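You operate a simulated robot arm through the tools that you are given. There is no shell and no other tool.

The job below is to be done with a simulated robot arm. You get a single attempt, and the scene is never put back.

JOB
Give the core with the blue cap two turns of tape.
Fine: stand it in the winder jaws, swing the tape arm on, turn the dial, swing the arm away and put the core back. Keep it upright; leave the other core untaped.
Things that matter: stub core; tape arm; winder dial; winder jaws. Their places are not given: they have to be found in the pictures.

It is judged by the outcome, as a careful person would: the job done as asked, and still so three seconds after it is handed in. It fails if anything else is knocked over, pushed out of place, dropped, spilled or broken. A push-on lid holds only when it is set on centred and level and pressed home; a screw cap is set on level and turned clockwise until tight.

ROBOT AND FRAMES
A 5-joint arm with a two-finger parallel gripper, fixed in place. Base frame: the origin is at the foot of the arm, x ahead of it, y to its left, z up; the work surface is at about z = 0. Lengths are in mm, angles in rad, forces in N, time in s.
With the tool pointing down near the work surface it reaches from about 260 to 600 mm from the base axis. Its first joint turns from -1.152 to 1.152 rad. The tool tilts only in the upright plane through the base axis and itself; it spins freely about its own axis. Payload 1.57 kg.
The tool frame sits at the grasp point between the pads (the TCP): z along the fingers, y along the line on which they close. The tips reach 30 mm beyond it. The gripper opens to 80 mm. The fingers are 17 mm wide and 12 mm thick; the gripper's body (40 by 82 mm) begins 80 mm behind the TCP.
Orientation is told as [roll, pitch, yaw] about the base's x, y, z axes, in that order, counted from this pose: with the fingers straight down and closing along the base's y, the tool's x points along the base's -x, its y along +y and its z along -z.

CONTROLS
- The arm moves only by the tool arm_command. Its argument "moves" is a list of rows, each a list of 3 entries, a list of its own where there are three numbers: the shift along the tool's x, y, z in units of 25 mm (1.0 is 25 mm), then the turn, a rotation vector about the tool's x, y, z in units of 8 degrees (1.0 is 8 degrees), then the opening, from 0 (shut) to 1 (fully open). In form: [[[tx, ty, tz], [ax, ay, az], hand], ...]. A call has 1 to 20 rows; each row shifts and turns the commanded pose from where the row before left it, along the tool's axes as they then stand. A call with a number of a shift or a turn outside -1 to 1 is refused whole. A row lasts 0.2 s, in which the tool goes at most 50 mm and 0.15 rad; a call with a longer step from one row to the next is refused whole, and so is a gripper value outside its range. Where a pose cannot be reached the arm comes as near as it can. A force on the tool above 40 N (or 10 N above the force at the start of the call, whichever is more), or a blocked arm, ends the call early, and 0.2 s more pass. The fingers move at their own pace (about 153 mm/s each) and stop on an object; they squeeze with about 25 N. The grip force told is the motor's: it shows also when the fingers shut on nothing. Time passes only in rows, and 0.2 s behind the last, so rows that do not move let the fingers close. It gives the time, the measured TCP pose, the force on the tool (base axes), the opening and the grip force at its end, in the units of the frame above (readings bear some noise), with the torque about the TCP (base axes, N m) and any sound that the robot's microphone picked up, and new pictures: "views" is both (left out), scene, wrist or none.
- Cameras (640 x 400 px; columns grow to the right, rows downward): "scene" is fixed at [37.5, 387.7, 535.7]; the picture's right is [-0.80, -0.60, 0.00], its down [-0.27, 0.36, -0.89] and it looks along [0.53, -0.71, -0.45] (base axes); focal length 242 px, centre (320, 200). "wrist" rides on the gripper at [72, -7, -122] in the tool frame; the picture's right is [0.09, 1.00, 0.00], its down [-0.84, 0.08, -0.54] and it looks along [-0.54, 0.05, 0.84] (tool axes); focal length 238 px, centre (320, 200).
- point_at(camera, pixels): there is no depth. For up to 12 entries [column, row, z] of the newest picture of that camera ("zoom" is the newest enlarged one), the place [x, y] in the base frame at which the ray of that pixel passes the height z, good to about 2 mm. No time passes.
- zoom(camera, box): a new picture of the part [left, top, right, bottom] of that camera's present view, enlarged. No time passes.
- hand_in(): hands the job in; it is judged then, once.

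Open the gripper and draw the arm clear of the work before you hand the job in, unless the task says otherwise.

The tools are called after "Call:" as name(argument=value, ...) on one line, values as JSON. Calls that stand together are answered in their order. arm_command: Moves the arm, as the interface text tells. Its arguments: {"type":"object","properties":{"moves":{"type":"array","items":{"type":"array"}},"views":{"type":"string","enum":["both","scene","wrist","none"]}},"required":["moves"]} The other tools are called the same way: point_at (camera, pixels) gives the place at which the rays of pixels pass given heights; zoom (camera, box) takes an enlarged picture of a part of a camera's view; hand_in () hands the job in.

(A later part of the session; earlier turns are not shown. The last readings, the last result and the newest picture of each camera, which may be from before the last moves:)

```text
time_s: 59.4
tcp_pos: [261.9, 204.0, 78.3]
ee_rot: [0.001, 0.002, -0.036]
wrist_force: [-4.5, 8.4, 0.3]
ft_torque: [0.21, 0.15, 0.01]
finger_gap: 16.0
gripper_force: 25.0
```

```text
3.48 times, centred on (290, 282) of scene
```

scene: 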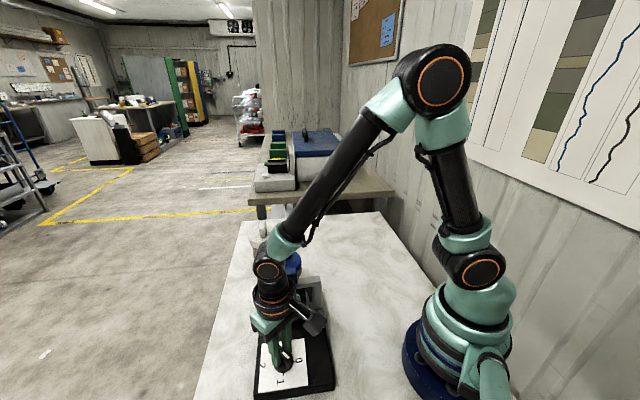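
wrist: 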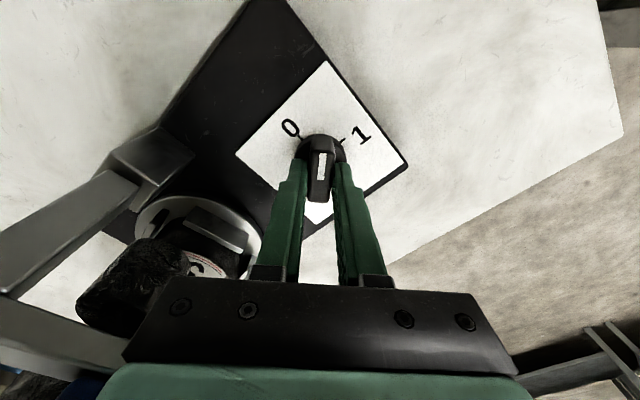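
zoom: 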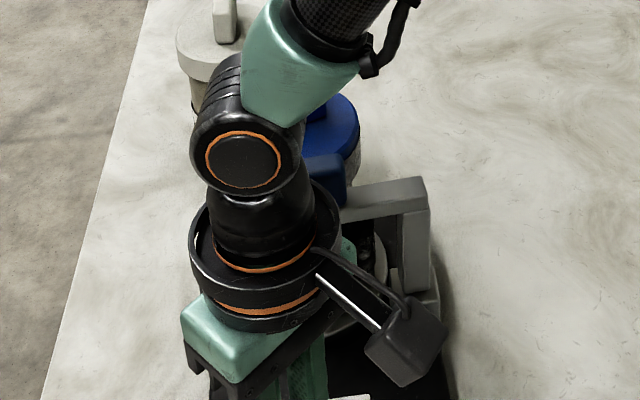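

The pointer is midway between 0 and 1, and the core's label has turned, so the core spins with the dial. I continue clockwise another 40° with a tiny sideways relief.

Call:
arm_command(moves=[[[0, 0.004, 0], [0, 0, 0.5], 0], [[0, -0.007, 0], [0, 0, 0.5], 0], [[0, -0.007, 0], [0, 0, 0.5], 0], [[0, -0.007, 0], [0, 0, 0.5], 0], [[0, -0.007, 0], [0, 0, 0.5], 0], [[0, -0.007, 0], [0, 0, 0.5], 0], [[0, -0.007, 0], [0, 0, 0.5], 0], [[0, -0.007, 0], [0, 0, 0.5], 0], [[0, -0.007, 0], [0, 0, 0.5], 0], [[0, -0.007, 0], [0, 0, 0.5], 0]], views="both")

Call:
zoom(camera="wrist", box=[250, 90, 390, 200])

```text
time_s: 61.6
tcp_pos: [260.3, 206.7, 78.7]
ee_rot: [0.003, -0.001, -0.734]
wrist_force: [4.6, -11.6, 0.6]
ft_torque: [-0.12, 0.21, 0.04]
finger_gap: 15.6
gripper_force: 25.1
```

scene: 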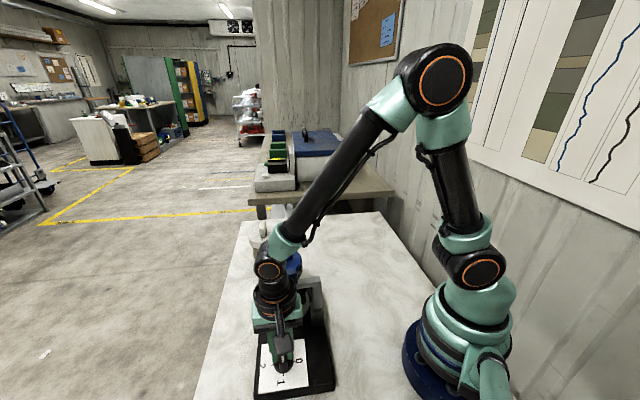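
wrist: 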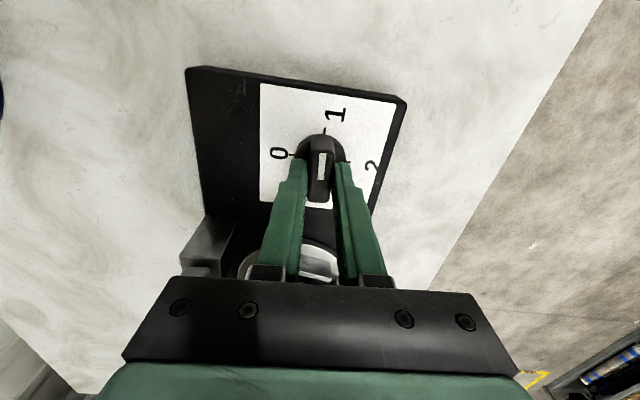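

```text
3.64 times, centred on (320, 145) of wrist
```

zoom: 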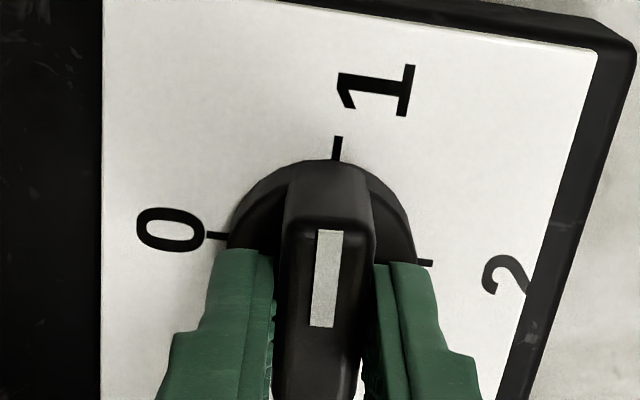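

The pointer is now at 1. I continue clockwise toward 2, 44° in this call.

Call:
arm_command(moves=[[[-0.012, -0.012, 0], [0, 0, 0.5], 0], [[0, -0.007, 0], [0, 0, 0.5], 0], [[0, -0.007, 0], [0, 0, 0.5], 0], [[0, -0.007, 0], [0, 0, 0.5], 0], [[0, -0.007, 0], [0, 0, 0.5], 0], [[0, -0.007, 0], [0, 0, 0.5], 0], [[0, -0.007, 0], [0, 0, 0.5], 0], [[0, -0.007, 0], [0, 0, 0.5], 0], [[0, -0.007, 0], [0, 0, 0.5], 0], [[0, -0.007, 0], [0, 0, 0.5], 0], [[0, -0.007, 0], [0, 0, 0.5], 0]], views="wrist")

Call:
zoom(camera="wrist", box=[250, 90, 390, 200])

```text
time_s: 64.0
tcp_pos: [260.0, 203.4, 80.1]
ee_rot: [0.001, -0.001, -1.505]
wrist_force: [-4.8, 4.1, 0.6]
ft_torque: [0.74, 0.11, 0.01]
finger_gap: 15.7
gripper_force: 24.9
```

wrist: 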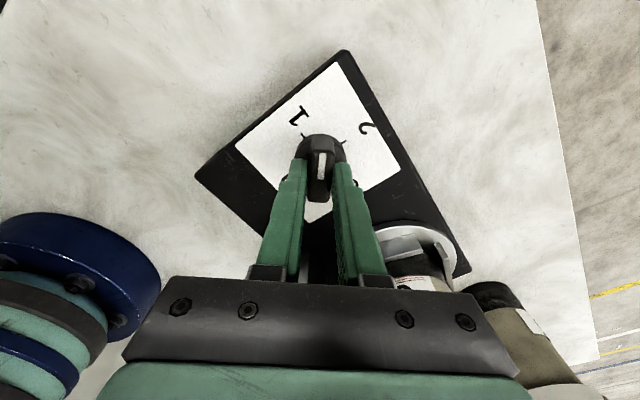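

```text
3.64 times, centred on (320, 145) of wrist
```

zoom: 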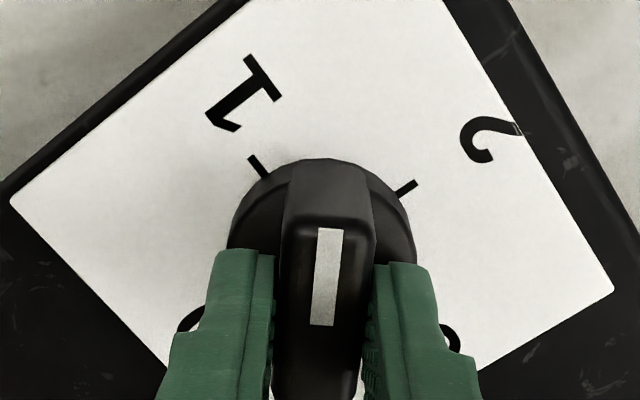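

The pointer is past halfway from 1 to 2 with low forces. I turn 40° more, leaving the last few degrees for a check.

Call:
arm_command(moves=[[[0, -0.007, 0], [0, 0, 0.5], 0], [[0, -0.007, 0], [0, 0, 0.5], 0], [[0, -0.007, 0], [0, 0, 0.5], 0], [[0, -0.007, 0], [0, 0, 0.5], 0], [[0, -0.007, 0], [0, 0, 0.5], 0], [[0, -0.007, 0], [0, 0, 0.5], 0], [[0, -0.007, 0], [0, 0, 0.5], 0], [[0, -0.007, 0], [0, 0, 0.5], 0], [[0, -0.007, 0], [0, 0, 0.5], 0], [[0, -0.007, 0], [0, 0, 0.5], 0]], views="both")

Call:
zoom(camera="wrist", box=[250, 90, 390, 200])

Call:
zoom(camera="scene", box=[240, 225, 340, 400])

```text
time_s: 66.2
tcp_pos: [259.5, 203.7, 78.2]
ee_rot: [0.0, 0.001, -2.203]
wrist_force: [15.0, -16.6, 6.1]
ft_torque: [0.0, -0.51, 0.04]
finger_gap: 15.9
gripper_force: 25.0
```

scene: 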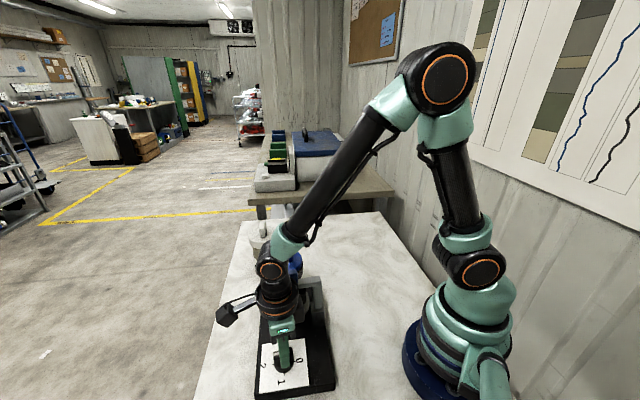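
wrist: 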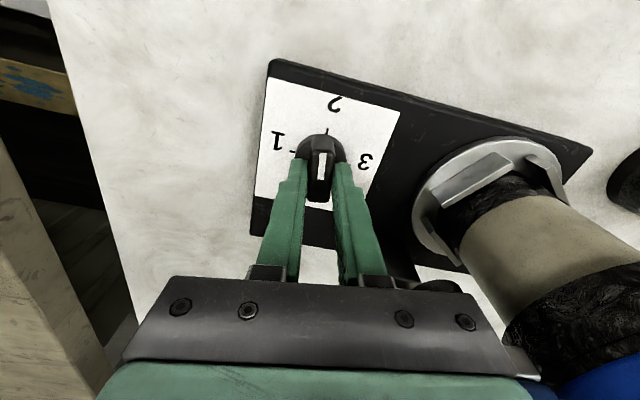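

```text
3.64 times, centred on (320, 145) of wrist
```

zoom: 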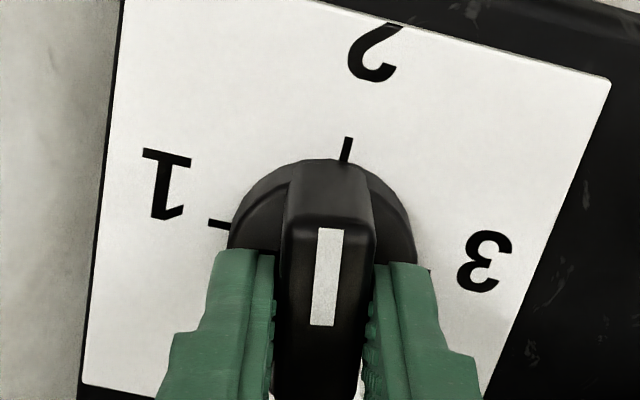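

```text
2.29 times, centred on (290, 312) of scene
```

zoom: 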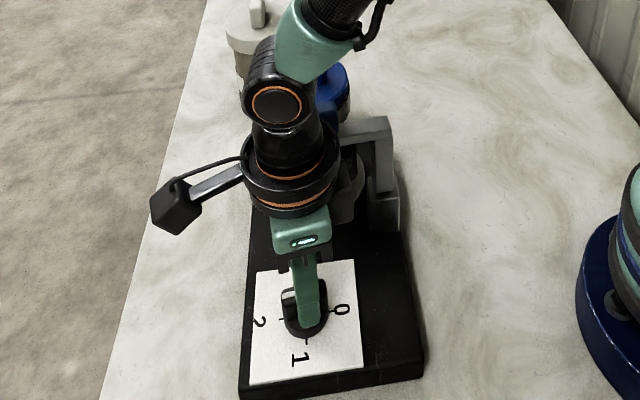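

The black tape is now visible on the core and the pointer is about 8° short of 2. I turn the last 7.5° with a 0.6 mm sideways relief.

Call:
arm_command(moves=[[[0, 0.024, 0], [0, 0, 0.3], 0], [[0, 0, 0], [0, 0, 0.35], 0], [[0, 0, 0], [0, 0, 0.3], 0], [[0, 0, 0], [0, 0, 0], 0]], views="wrist")

Call:
zoom(camera="wrist", box=[250, 90, 390, 200])

```text
time_s: 67.2
tcp_pos: [259.0, 204.1, 79.3]
ee_rot: [-0.001, -0.002, -2.331]
wrist_force: [5.5, -2.7, 11.8]
ft_torque: [-0.56, 0.34, -0.04]
finger_gap: 16.1
gripper_force: 25.6
```

wrist: 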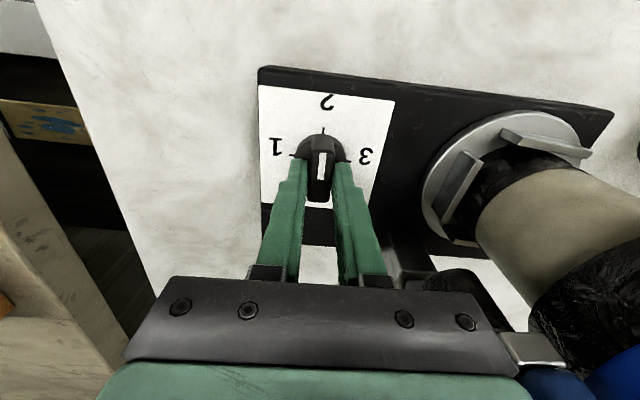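

```text
3.64 times, centred on (320, 145) of wrist
```

zoom: 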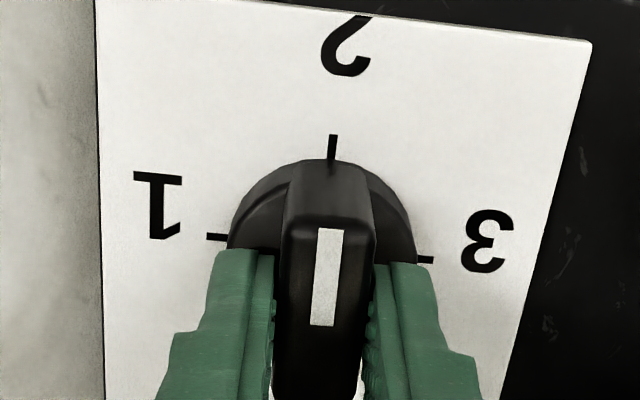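

The pointer lines up with 2 (179.5° turned). I add the last half degree, open, and lift straight up.

Call:
arm_command(moves=[[[0, 0, 0], [0, 0, 0.05], 0], [[0, 0, 0], [0, 0, 0], 0], [[0, 0, 0], [0, 0, 0], 0.3], [[0, 0, 0], [0, 0, 0], 0.4], [[0, 0, -0.4], [0, 0, 0], 0.4], [[0, 0, -0.9], [0, 0, 0], 0.4], [[0, 0, -0.9], [0, 0, 0], 0.4], [[0, 0, -0.9], [0, 0, 0], 0.4], [[0, 0, -0.9], [0, 0, 0], 0.4], [[0, 0, -0.9], [0, 0, 0], 0.4], [[0, 0, -0.9], [0, 0, 0], 0.4], [[0, 0, -0.9], [0, 0, 0], 0.4], [[0, 0, -0.9], [0, 0, 0], 0.4], [[0, 0, 0], [0, 0, 0], 0.4]], views="both")

Call:
zoom(camera="wrist", box=[250, 50, 390, 180])

Call:
zoom(camera="scene", box=[250, 230, 340, 330])

Call:
zoom(camera="scene", box=[250, 330, 340, 395])

```text
time_s: 70.2
tcp_pos: [258.9, 202.6, 267.3]
ee_rot: [0.0, 0.002, -2.339]
wrist_force: [-0.2, 0.0, 0.1]
ft_torque: [-0.04, -0.02, 0.01]
finger_gap: 31.9
gripper_force: 0.0
```

scene: 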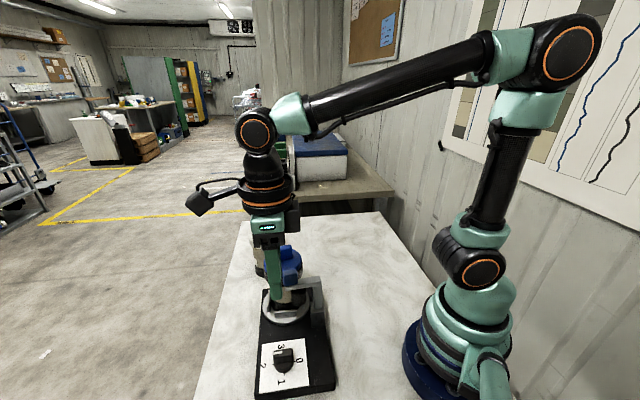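
wrist: 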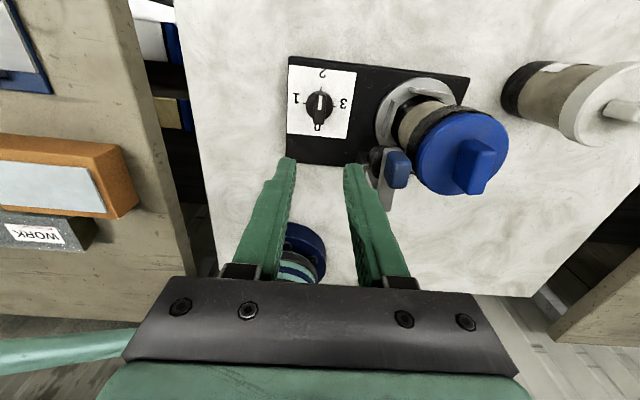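

```text
3.08 times, centred on (320, 115) of wrist
```

zoom: 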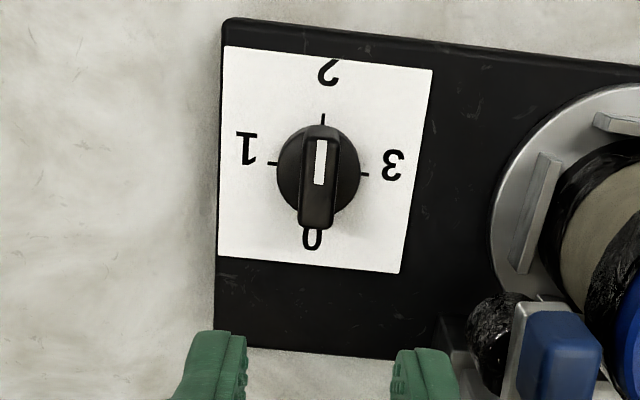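

```text
4.00 times, centred on (295, 280) of scene
```

zoom: 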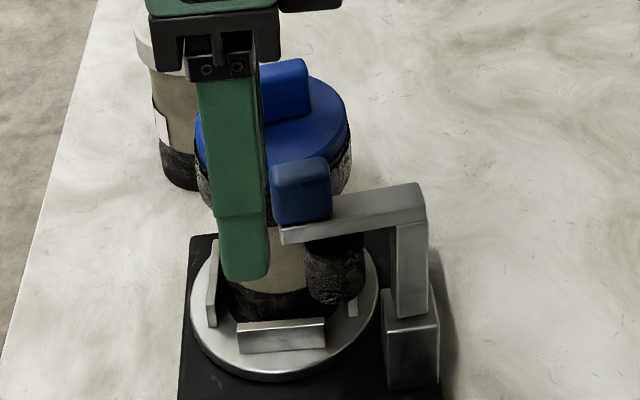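

```text
6.15 times, centred on (295, 362) of scene
```

zoom: 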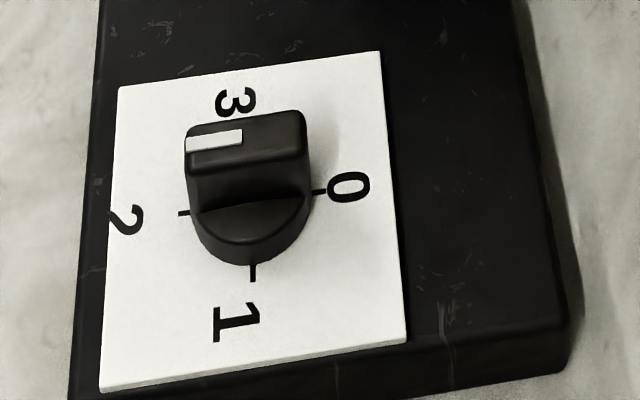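

The dial reads 2, and a fresh black tape band shows on the core below the cap. Now I move over the tape-arm handle near (296,135), keeping height, to swing it away.

Call:
arm_command(moves=[[[-0.228, 0.737, 0], [0, 0, -0.22], 0.45], [[-0.228, 0.737, 0], [0, 0, -0.22], 0.45], [[-0.228, 0.737, 0], [0, 0, 0], 0.45], [[-0.228, 0.737, 0], [0, 0, 0], 0.45], [[0, 0, 0], [0, 0, 0], 0.45]], views="both")

Call:
zoom(camera="wrist", box=[230, 30, 430, 200])

Call:
zoom(camera="scene", box=[250, 220, 340, 330])

```text
time_s: 71.4
tcp_pos: [298.4, 137.1, 268.3]
ee_rot: [0.0, -0.001, -2.278]
wrist_force: [-0.2, -0.2, 0.1]
ft_torque: [0.01, -0.01, 0.0]
finger_gap: 36.1
gripper_force: 0.1
```

scene: 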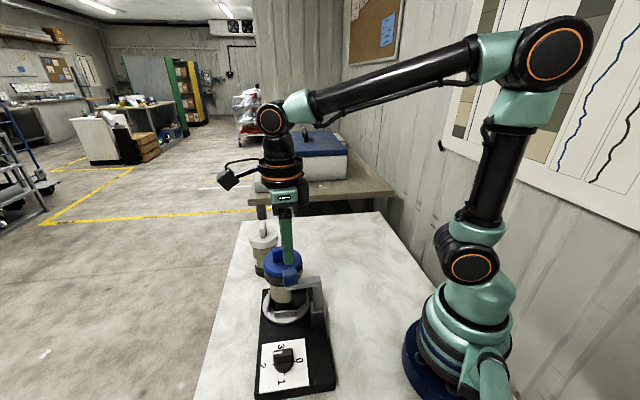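
wrist: 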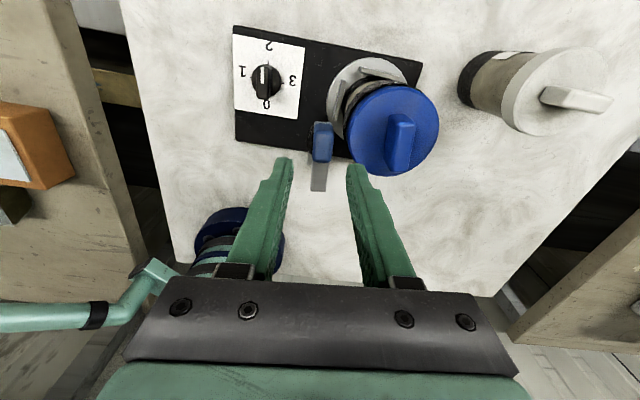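

```text
2.35 times, centred on (330, 115) of wrist
```

zoom: 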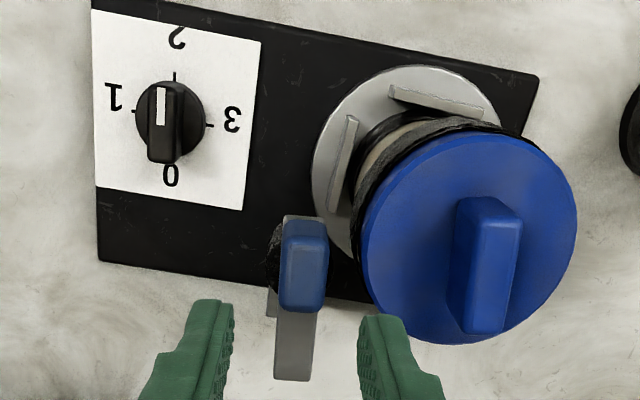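

```text
3.64 times, centred on (295, 275) of scene
```

zoom: 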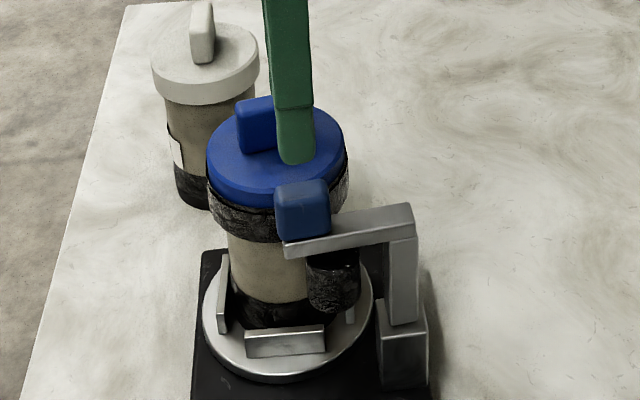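

The handle is about 2 mm to the right of the finger midplane and the bar is in line with the tool. I shift 2 mm, narrow the gap, and lower to tips just above the cap level around the handle.

Call:
arm_command(moves=[[[0, 0.08, 0], [0, 0, 0], 0.36], [[0, 0, 0.8], [0, 0, 0], 0.36], [[0, 0, 0.8], [0, 0, 0], 0.36], [[0, 0, 0.6], [0, 0, 0], 0.36], [[0, 0, 0.3], [0, 0, 0], 0.36], [[0, 0, 0], [0, 0, 0], 0.36]], views="both")

Call:
zoom(camera="wrist", box=[230, 60, 410, 220])

Call:
zoom(camera="scene", box=[250, 220, 340, 330])

```text
time_s: 72.8
tcp_pos: [297.5, 137.7, 205.1]
ee_rot: [-0.001, -0.001, -2.278]
wrist_force: [-0.5, -0.6, 0.0]
ft_torque: [-0.01, 0.02, -0.01]
finger_gap: 28.9
gripper_force: 0.1
```

scene: 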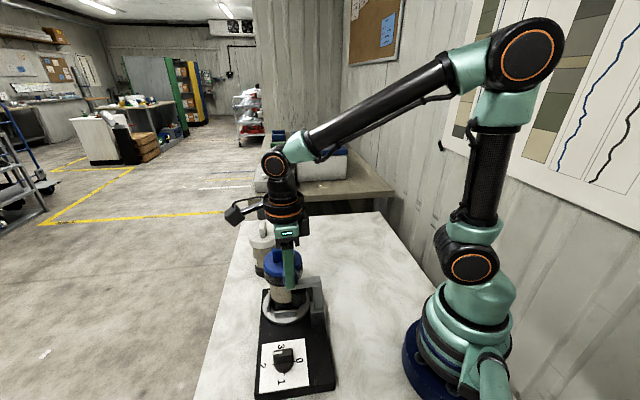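
wrist: 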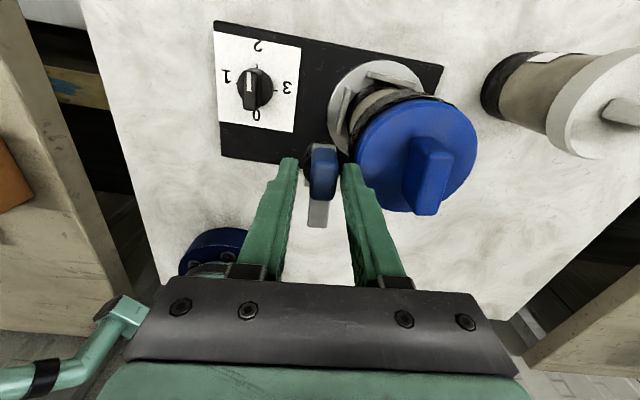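

```text
2.50 times, centred on (320, 140) of wrist
```

zoom: 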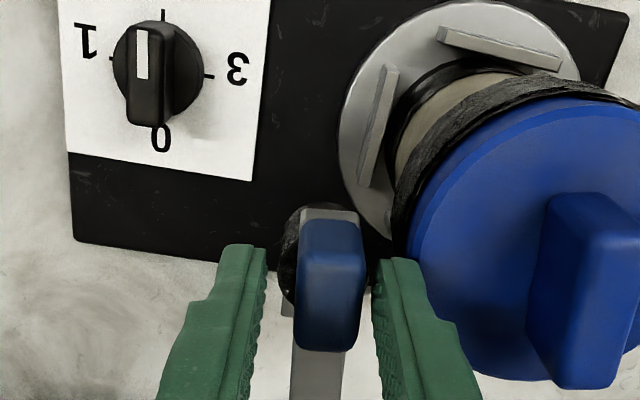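

```text
3.64 times, centred on (295, 275) of scene
```

zoom: 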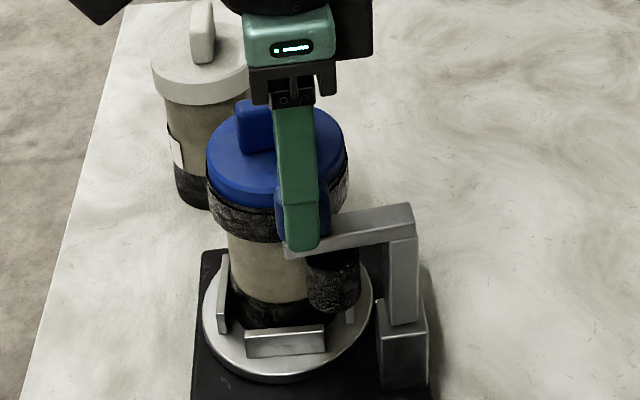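

The handle is between the fingers with the inner finger close to it. I swing the arm back counter-clockwise 32° in gentle 4° steps.

Call:
arm_command(moves=[[[-0.005, -0.148, 0], [0, 0, -0.5], 0.36], [[-0.005, -0.148, 0], [0, 0, -0.5], 0.36], [[-0.005, -0.148, 0], [0, 0, -0.5], 0.36], [[-0.005, -0.148, 0], [0, 0, -0.5], 0.36], [[-0.005, -0.148, 0], [0, 0, -0.5], 0.36], [[-0.005, -0.148, 0], [0, 0, -0.5], 0.36], [[-0.005, -0.148, 0], [0, 0, -0.5], 0.36], [[-0.005, -0.148, 0], [0, 0, -0.5], 0.36], [[0, 0, 0], [0, 0, 0], 0.36]], views="both")

Call:
zoom(camera="wrist", box=[230, 60, 410, 220])

Call:
zoom(camera="scene", box=[250, 220, 340, 330])

```text
time_s: 74.8
tcp_pos: [272.6, 146.9, 206.1]
ee_rot: [0.001, 0.0, -1.717]
wrist_force: [0.2, -0.5, -0.4]
ft_torque: [-0.02, 0.0, 0.02]
finger_gap: 28.9
gripper_force: 0.1
```

scene: 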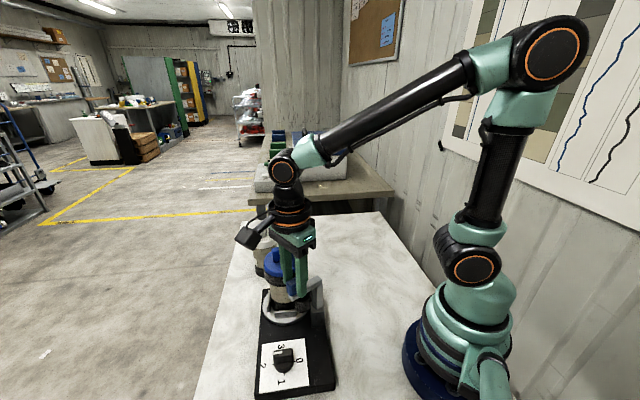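
wrist: 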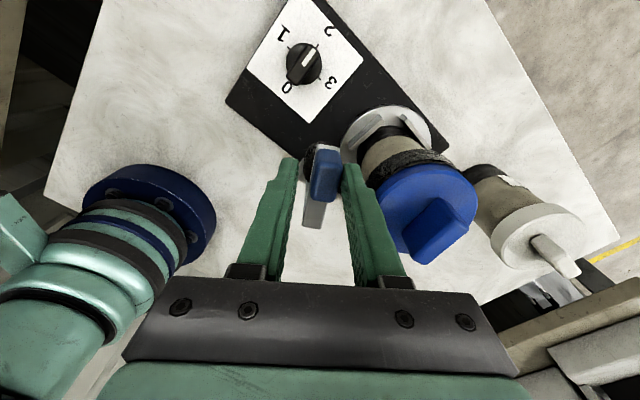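

```text
2.50 times, centred on (320, 140) of wrist
```

zoom: 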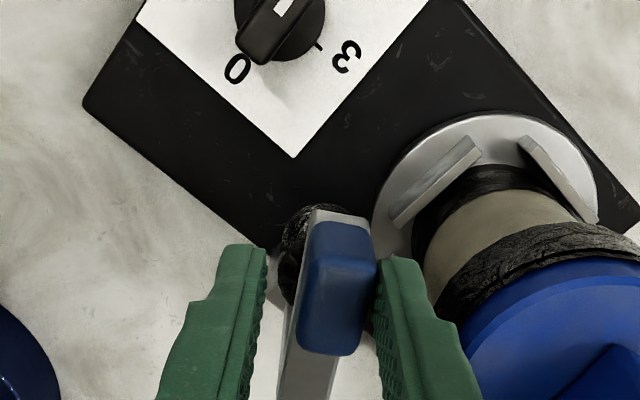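

```text
3.64 times, centred on (295, 275) of scene
```

zoom: 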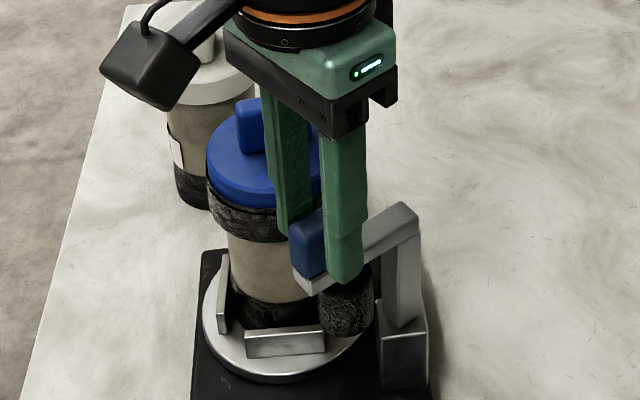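

The arm follows freely. I swing the remaining 28° to its original parked position.

Call:
arm_command(moves=[[[-0.005, -0.148, 0], [0, 0, -0.5], 0.36], [[-0.005, -0.148, 0], [0, 0, -0.5], 0.36], [[-0.005, -0.148, 0], [0, 0, -0.5], 0.36], [[-0.005, -0.148, 0], [0, 0, -0.5], 0.36], [[-0.005, -0.148, 0], [0, 0, -0.5], 0.36], [[-0.005, -0.148, 0], [0, 0, -0.5], 0.36], [[0, 0, 0], [0, 0, 0], 0.36]], views="both")

Call:
zoom(camera="wrist", box=[230, 60, 410, 220])

Call:
zoom(camera="scene", box=[250, 220, 340, 330])

```text
time_s: 76.4
tcp_pos: [251.0, 146.4, 207.0]
ee_rot: [-0.001, 0.0, -1.301]
wrist_force: [1.0, -0.1, -0.2]
ft_torque: [-0.03, -0.03, -0.01]
finger_gap: 28.8
gripper_force: 0.1
```

scene: 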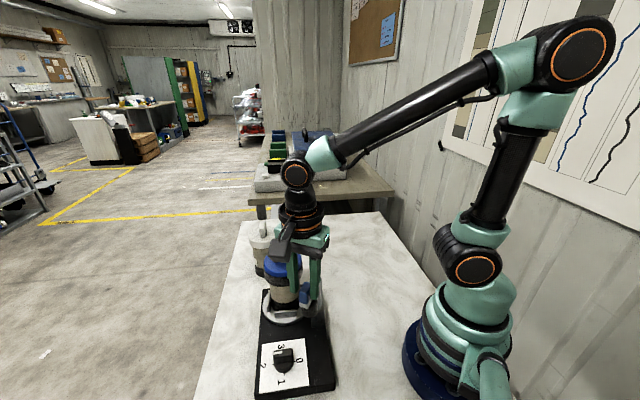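
wrist: 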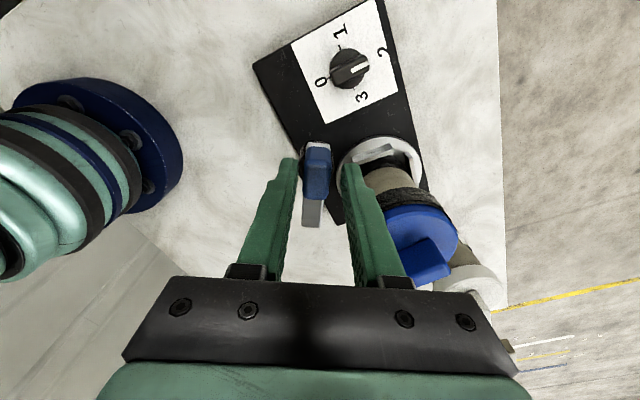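

```text
2.50 times, centred on (320, 140) of wrist
```

zoom: 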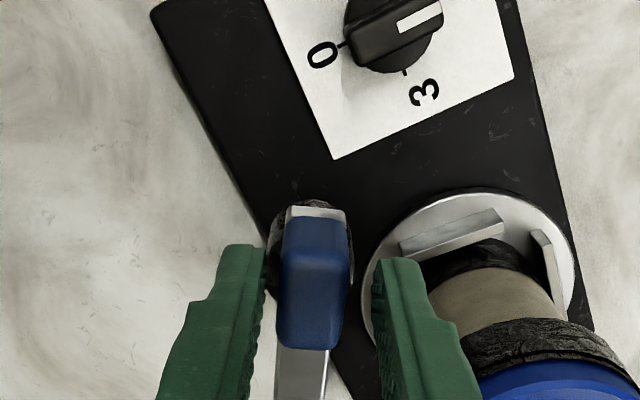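

```text
3.64 times, centred on (295, 275) of scene
```

zoom: 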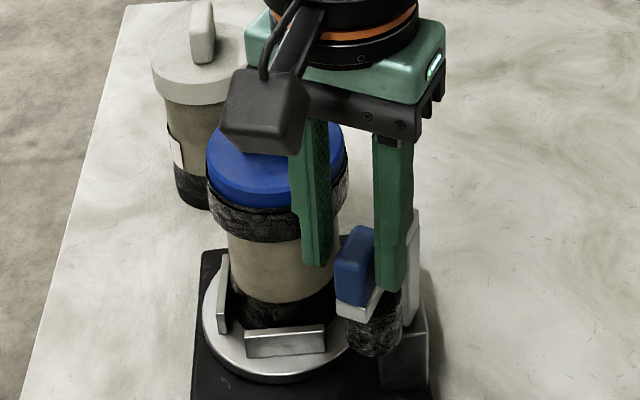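

The arm is back where it was parked at the start (handle at about (305,293) in the scene). I lift the fingers straight up clear of the handle.

Call:
arm_command(moves=[[[0, 0, -0.4], [0, 0, 0], 0.4], [[0, 0, -0.8], [0, 0, 0], 0.4], [[0, 0, -0.9], [0, 0, 0], 0.4], [[0, 0, -0.9], [0, 0, 0], 0.4], [[0, 0, 0], [0, 0, 0], 0.4]], views="both")

Call:
zoom(camera="scene", box=[250, 220, 340, 330])

```text
time_s: 77.6
tcp_pos: [250.3, 146.8, 281.5]
ee_rot: [0.001, 0.0, -1.3]
wrist_force: [-0.1, -0.2, 0.2]
ft_torque: [-0.01, -0.03, 0.03]
finger_gap: 31.8
gripper_force: 0.0
```

scene: 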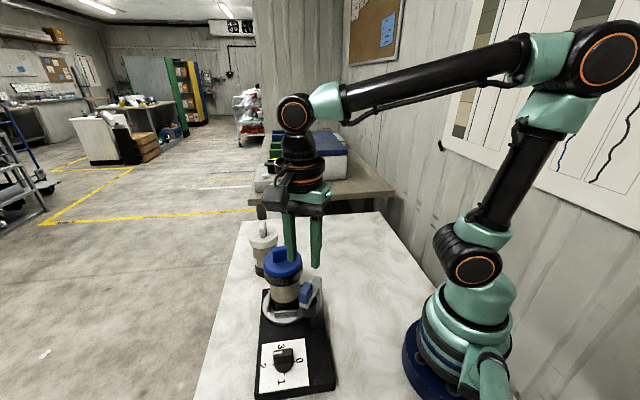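
wrist: 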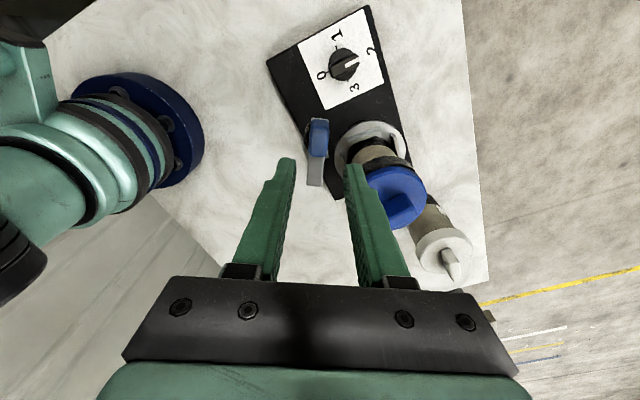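

```text
3.64 times, centred on (295, 275) of scene
```

zoom: 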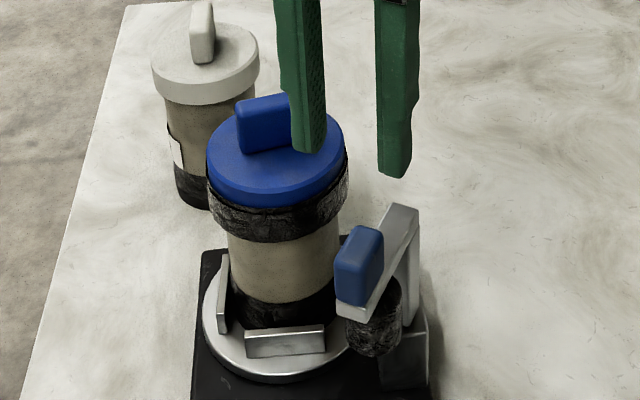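

The arm is parked and the core stands upright with its tape band. I move back over the core and turn to yaw −121.5°, in line with its tab, to regrip it.

Call:
arm_command(moves=[[[-0.583, 0.694, -0.15], [0, 0, 0], 0.5], [[-0.583, 0.694, -0.15], [0, 0, 0], 0.5], [[-0.583, 0.694, -0.15], [0, 0, 0], 0.5], [[-0.583, 0.694, -0.15], [0, 0, 0], 0.5], [[-0.583, 0.694, -0.15], [0, 0, 0], 0.5], [[0, 0, 0], [0, 0, 1], 0.5], [[0, 0, 0], [0, 0, 1], 0.5], [[0, 0, 0], [0, 0, 1], 0.5], [[0, 0, 0], [0, 0, 1], 0.5], [[0, 0, 0], [0, 0, 1], 0.5], [[0, 0, 0], [0, 0, 0.88], 0.5], [[0, 0, 0], [0, 0, 0], 0.5]], views="both")

Call:
zoom(camera="wrist", box=[260, 60, 380, 200])

Call:
zoom(camera="scene", box=[250, 230, 340, 330])

```text
time_s: 80.2
tcp_pos: [354.0, 99.5, 300.1]
ee_rot: [0.0, 0.002, -2.124]
wrist_force: [0.4, -0.8, -0.7]
ft_torque: [-0.01, -0.01, 0.01]
finger_gap: 40.2
gripper_force: 0.1
```

scene: 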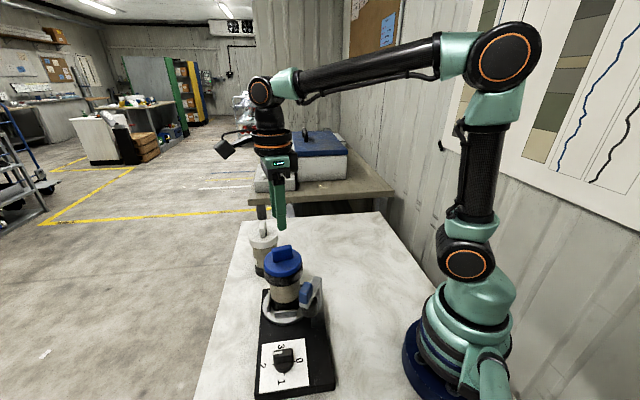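
wrist: 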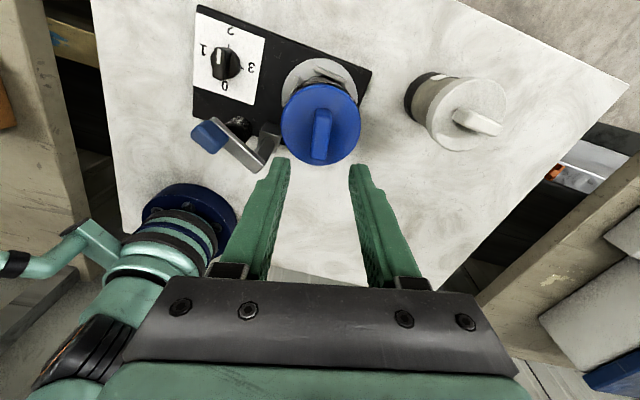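

```text
2.86 times, centred on (320, 130) of wrist
```

zoom: 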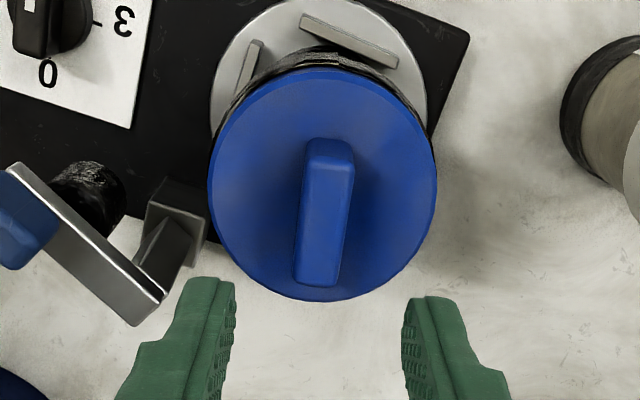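

```text
4.00 times, centred on (295, 280) of scene
```

zoom: 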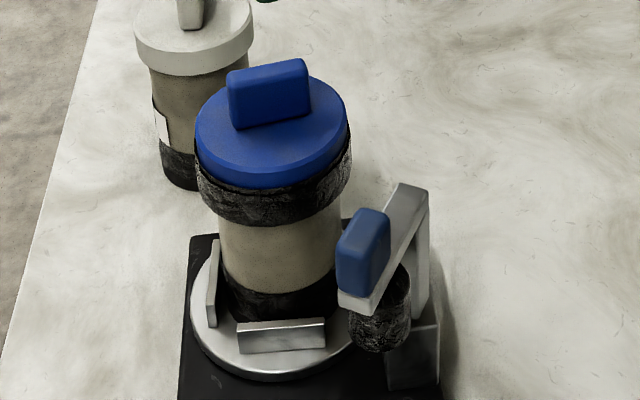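

The tab is centred between the fingers and in line with the tool. I descend to the same grip height as before (z≈206).

Call:
arm_command(moves=[[[0, 0, 0.8], [0, 0, 0], 0.5], [[0, 0, 0.8], [0, 0, 0], 0.5], [[0, 0, 0.8], [0, 0, 0], 0.5], [[0, 0, 0.8], [0, 0, 0], 0.5], [[0, 0, 0.4], [0, 0, 0], 0.5], [[0, 0, 0.16], [0, 0, 0], 0.5], [[0, 0, 0], [0, 0, 0], 0.5]], views="both")

Call:
zoom(camera="scene", box=[250, 220, 340, 320])

Call:
zoom(camera="wrist", box=[250, 70, 390, 210])

```text
time_s: 81.8
tcp_pos: [354.3, 100.9, 205.6]
ee_rot: [0.0, -0.001, -2.123]
wrist_force: [0.1, 0.5, -0.6]
ft_torque: [-0.01, 0.02, 0.0]
finger_gap: 40.2
gripper_force: 0.0
```

scene: 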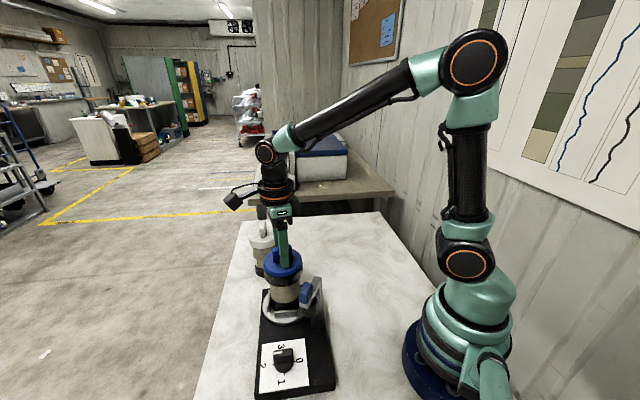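
wrist: 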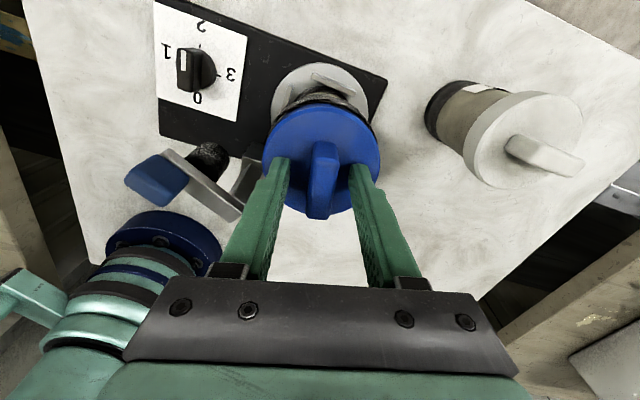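

```text
4.00 times, centred on (295, 270) of scene
```

zoom: 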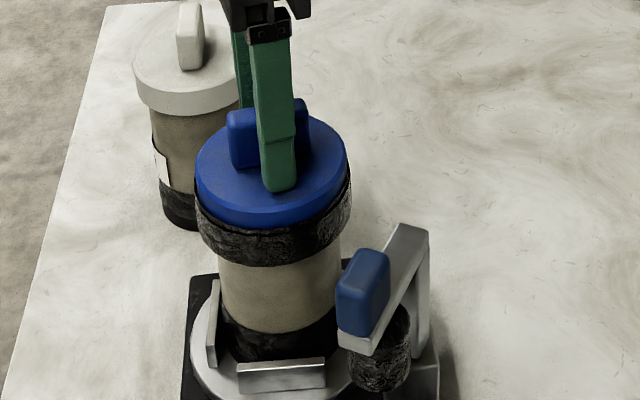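

```text
2.86 times, centred on (320, 140) of wrist
```

zoom: 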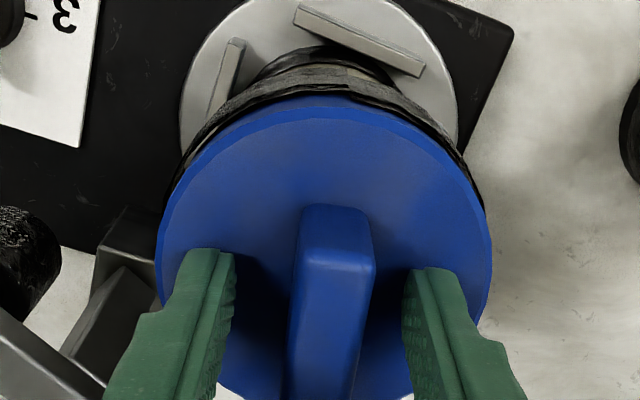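

The tab is about 1 mm to the right of the finger midplane, so I shift 1 mm and close on it.

Call:
arm_command(moves=[[[0, 0.04, 0], [0, 0, 0], 0.5], [[0, 0, 0], [0, 0, 0], 0.3], [[0, 0, 0], [0, 0, 0], 0], [[0, 0, 0], [0, 0, 0], 0], [[0, 0, 0], [0, 0, 0], 0]], views="none")

Call:
arm_command(moves=[[[0, 0, 0], [0, 0, 0], 0]], views="scene")

Call:
zoom(camera="scene", box=[250, 220, 340, 320])

```text
time_s: 83.0
tcp_pos: [356.1, 100.5, 206.7]
ee_rot: [0.0, 0.002, -2.122]
wrist_force: [0.1, -0.1, -0.3]
ft_torque: [-0.03, -0.01, -0.05]
finger_gap: 14.9
gripper_force: 25.3
```

```text
time_s: 83.4
tcp_pos: [354.4, 99.9, 206.9]
ee_rot: [0.0, 0.001, -2.123]
wrist_force: [0.5, -0.4, -0.2]
ft_torque: [0.01, -0.05, 0.0]
finger_gap: 14.5
gripper_force: 25.1
```

scene: 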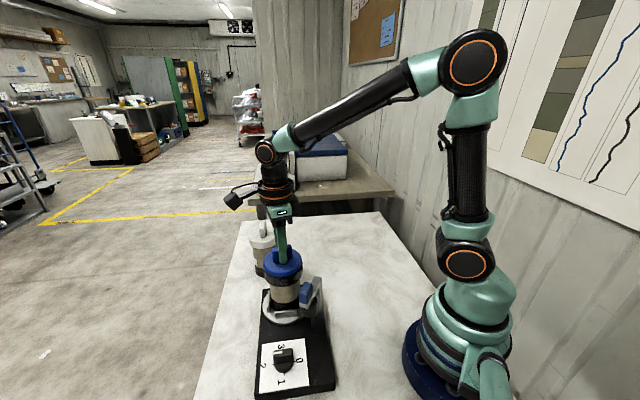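

```text
4.00 times, centred on (295, 270) of scene
```

zoom: 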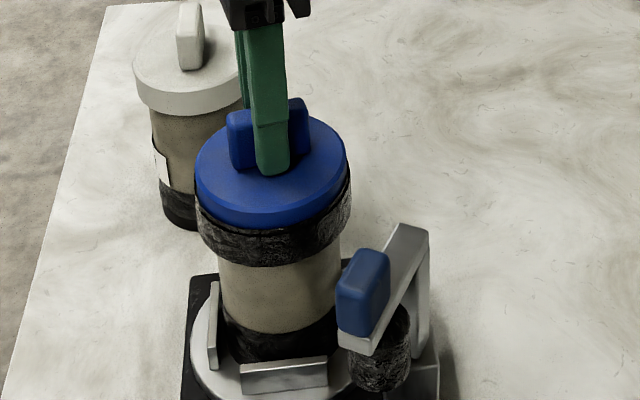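

Gripped with almost no side load. I lift straight and slowly out of the jaws.

Call:
arm_command(moves=[[[0, 0, -0.1], [0, 0, 0], 0], [[0, 0, -0.1], [0, 0, 0], 0], [[0, 0, -0.1], [0, 0, 0], 0], [[0, 0, -0.15], [0, 0, 0], 0], [[0, 0, -0.15], [0, 0, 0], 0], [[0, 0, -0.15], [0, 0, 0], 0], [[0, 0, -0.15], [0, 0, 0], 0], [[0, 0, -0.15], [0, 0, 0], 0], [[0, 0, 0], [0, 0, 0], 0]], views="scene")

Call:
zoom(camera="scene", box=[250, 210, 340, 320])

```text
time_s: 85.4
tcp_pos: [355.1, 99.5, 233.3]
ee_rot: [0.0, 0.0, -2.122]
wrist_force: [0.4, 0.1, -6.6]
ft_torque: [0.03, 0.01, -0.01]
finger_gap: 14.8
gripper_force: 24.8
```

scene: 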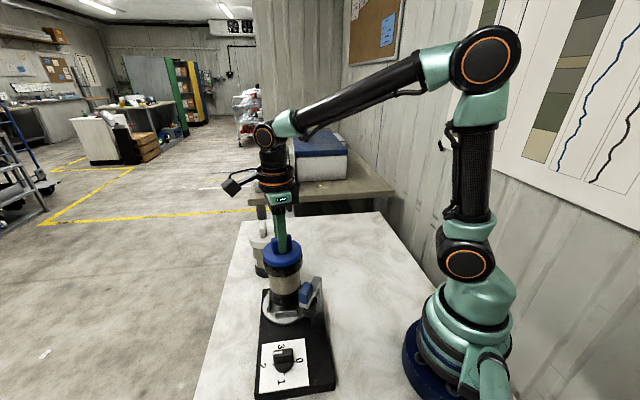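

```text
3.64 times, centred on (295, 265) of scene
```

zoom: 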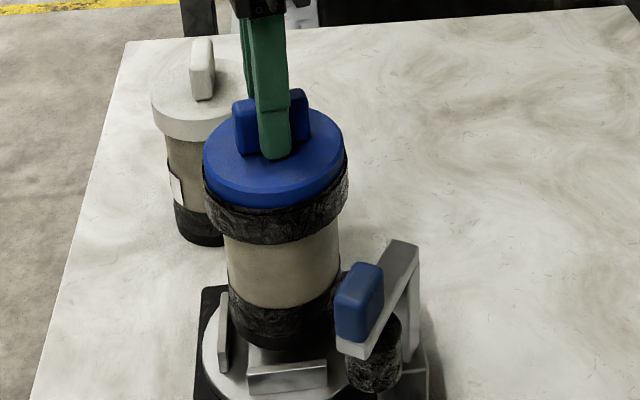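

The core is clear of the jaws and hangs straight. I raise it further and carry it back along the same route to (385,-41).

Call:
arm_command(moves=[[[0, 0, -0.5], [0, 0, 0], 0], [[0, 0, -0.5], [0, 0, 0], 0], [[-0.3, 0.29, 0], [0, 0, 0], 0], [[-0.6, 0.575, 0], [0, 0, 0], 0], [[-0.6, 0.575, 0], [0, 0, 0], 0], [[-0.6, 0.575, 0], [0, 0, 0], 0], [[-0.6, 0.575, 0], [0, 0, 0], 0], [[-0.6, 0.575, 0], [0, 0, 0], 0], [[-0.6, 0.575, 0], [0, 0, 0], 0], [[-0.268, 0.252, 0], [0, 0, 0], 0], [[0, 0, 0], [0, 0, 0], 0]], views="scene")

Call:
arm_command(moves=[[[0, 0, 0], [0, 0, -0.5], 0], [[0, 0, 0], [0, 0, -0.8], 0], [[0, 0, 0], [0, 0, -0.8], 0], [[0, 0, 0], [0, 0, -0.8], 0], [[0, 0, 0], [0, 0, -0.8], 0], [[0, 0, 0], [0, 0, -0.8], 0], [[0, 0, 0], [0, 0, -0.8], 0], [[0, 0, 0], [0, 0, -0.8], 0], [[0, 0, 0], [0, 0, -0.8], 0], [[0, 0, 0], [0, 0, -0.8], 0], [[0, 0, 0], [0, 0, -0.8], 0], [[0, 0, 0], [0, 0, -0.8], 0], [[0, 0, 0], [0, 0, -0.4], 0], [[0, 0, 0], [0, 0, 0], 0]], views="both")

```text
time_s: 87.8
tcp_pos: [384.1, -41.0, 257.5]
ee_rot: [0.0, 0.0, -2.121]
wrist_force: [-0.1, 1.4, -6.0]
ft_torque: [0.0, 0.02, 0.01]
finger_gap: 14.9
gripper_force: 25.1
```

scene: 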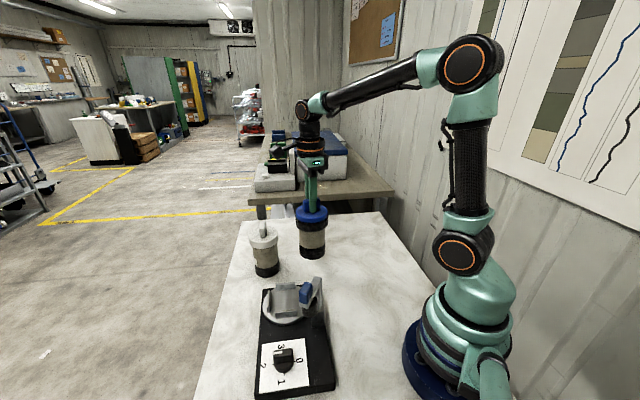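

```text
time_s: 90.8
tcp_pos: [385.8, -42.4, 256.6]
ee_rot: [0.001, 0.0, -0.766]
wrist_force: [0.6, 0.2, -5.7]
ft_torque: [-0.02, -0.01, 0.01]
finger_gap: 14.8
gripper_force: 25.2
```

scene: 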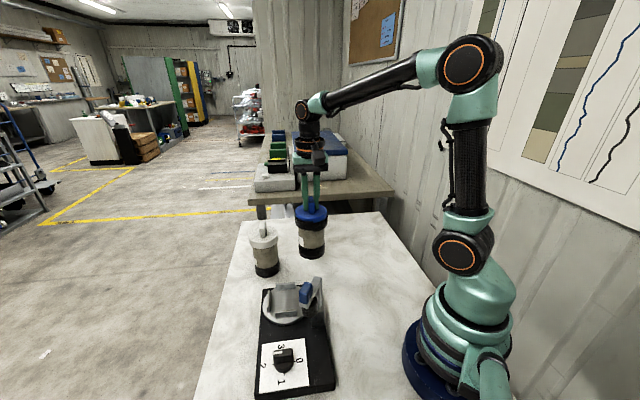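
wrist: 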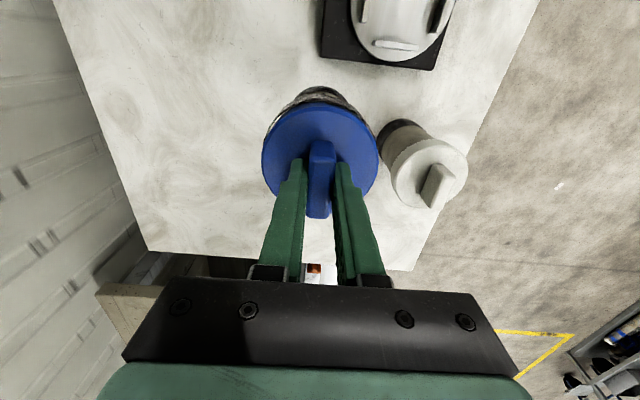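

The tab is back at its original orientation (yaw −43.9°). I carry the core over its original spot (461,-111) and lower most of the way.

Call:
arm_command(moves=[[[-0.5, 0.015, 0], [0, 0, 0], 0], [[-0.8, 0.015, 0], [0, 0, 0], 0], [[-0.8, 0.015, 0], [0, 0, 0], 0], [[-0.8, 0.015, 0], [0, 0, 0], 0], [[-0.8, 0.015, 0], [0, 0, 0], 0], [[-0.424, 0.015, 0], [0, 0, 0], 0], [[0, 0, 0], [0, 0, 0], 0], [[0, 0, 0.6], [0, 0, 0], 0], [[0, 0, 0.8], [0, 0, 0], 0], [[0, 0, 0.8], [0, 0, 0], 0], [[0, 0, 0.5], [0, 0, 0], 0], [[0, 0, 0.3], [0, 0, 0], 0], [[0, 0, 0], [0, 0, 0], 0]], views="both")

Call:
zoom(camera="scene", box=[240, 185, 350, 285])

```text
time_s: 93.6
tcp_pos: [462.2, -111.2, 180.6]
ee_rot: [-0.001, 0.0, -0.77]
wrist_force: [0.1, 0.1, -6.2]
ft_torque: [0.0, -0.01, 0.03]
finger_gap: 14.8
gripper_force: 25.6
```

scene: 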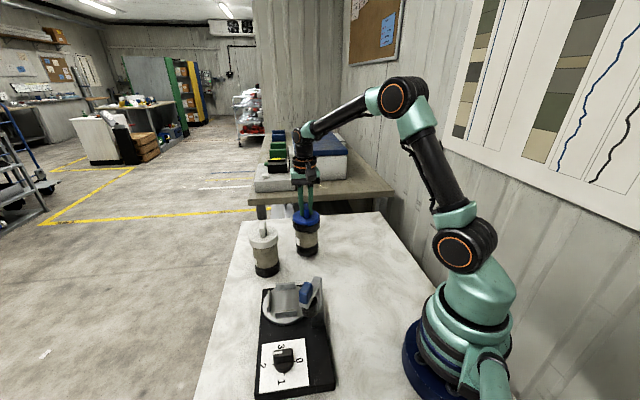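
wrist: 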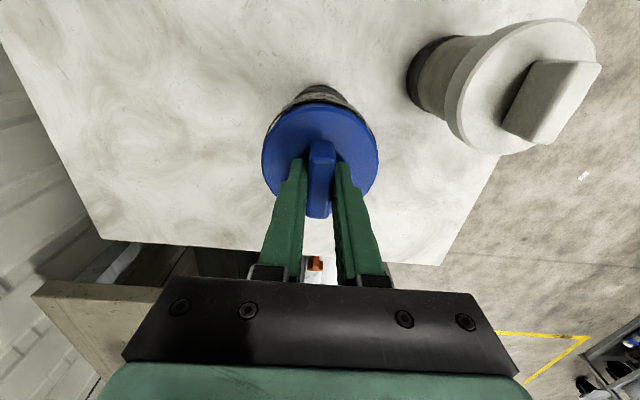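

```text
4.00 times, centred on (295, 235) of scene
```

zoom: 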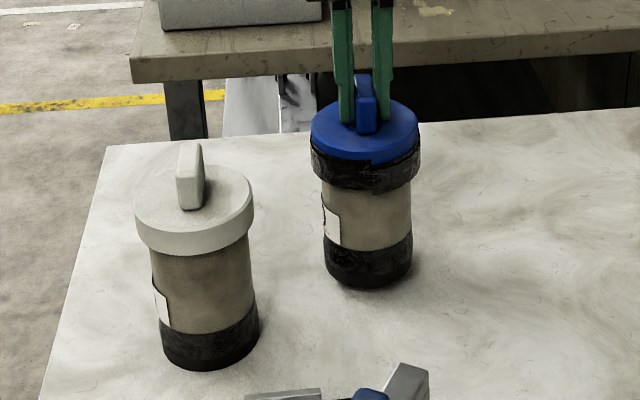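

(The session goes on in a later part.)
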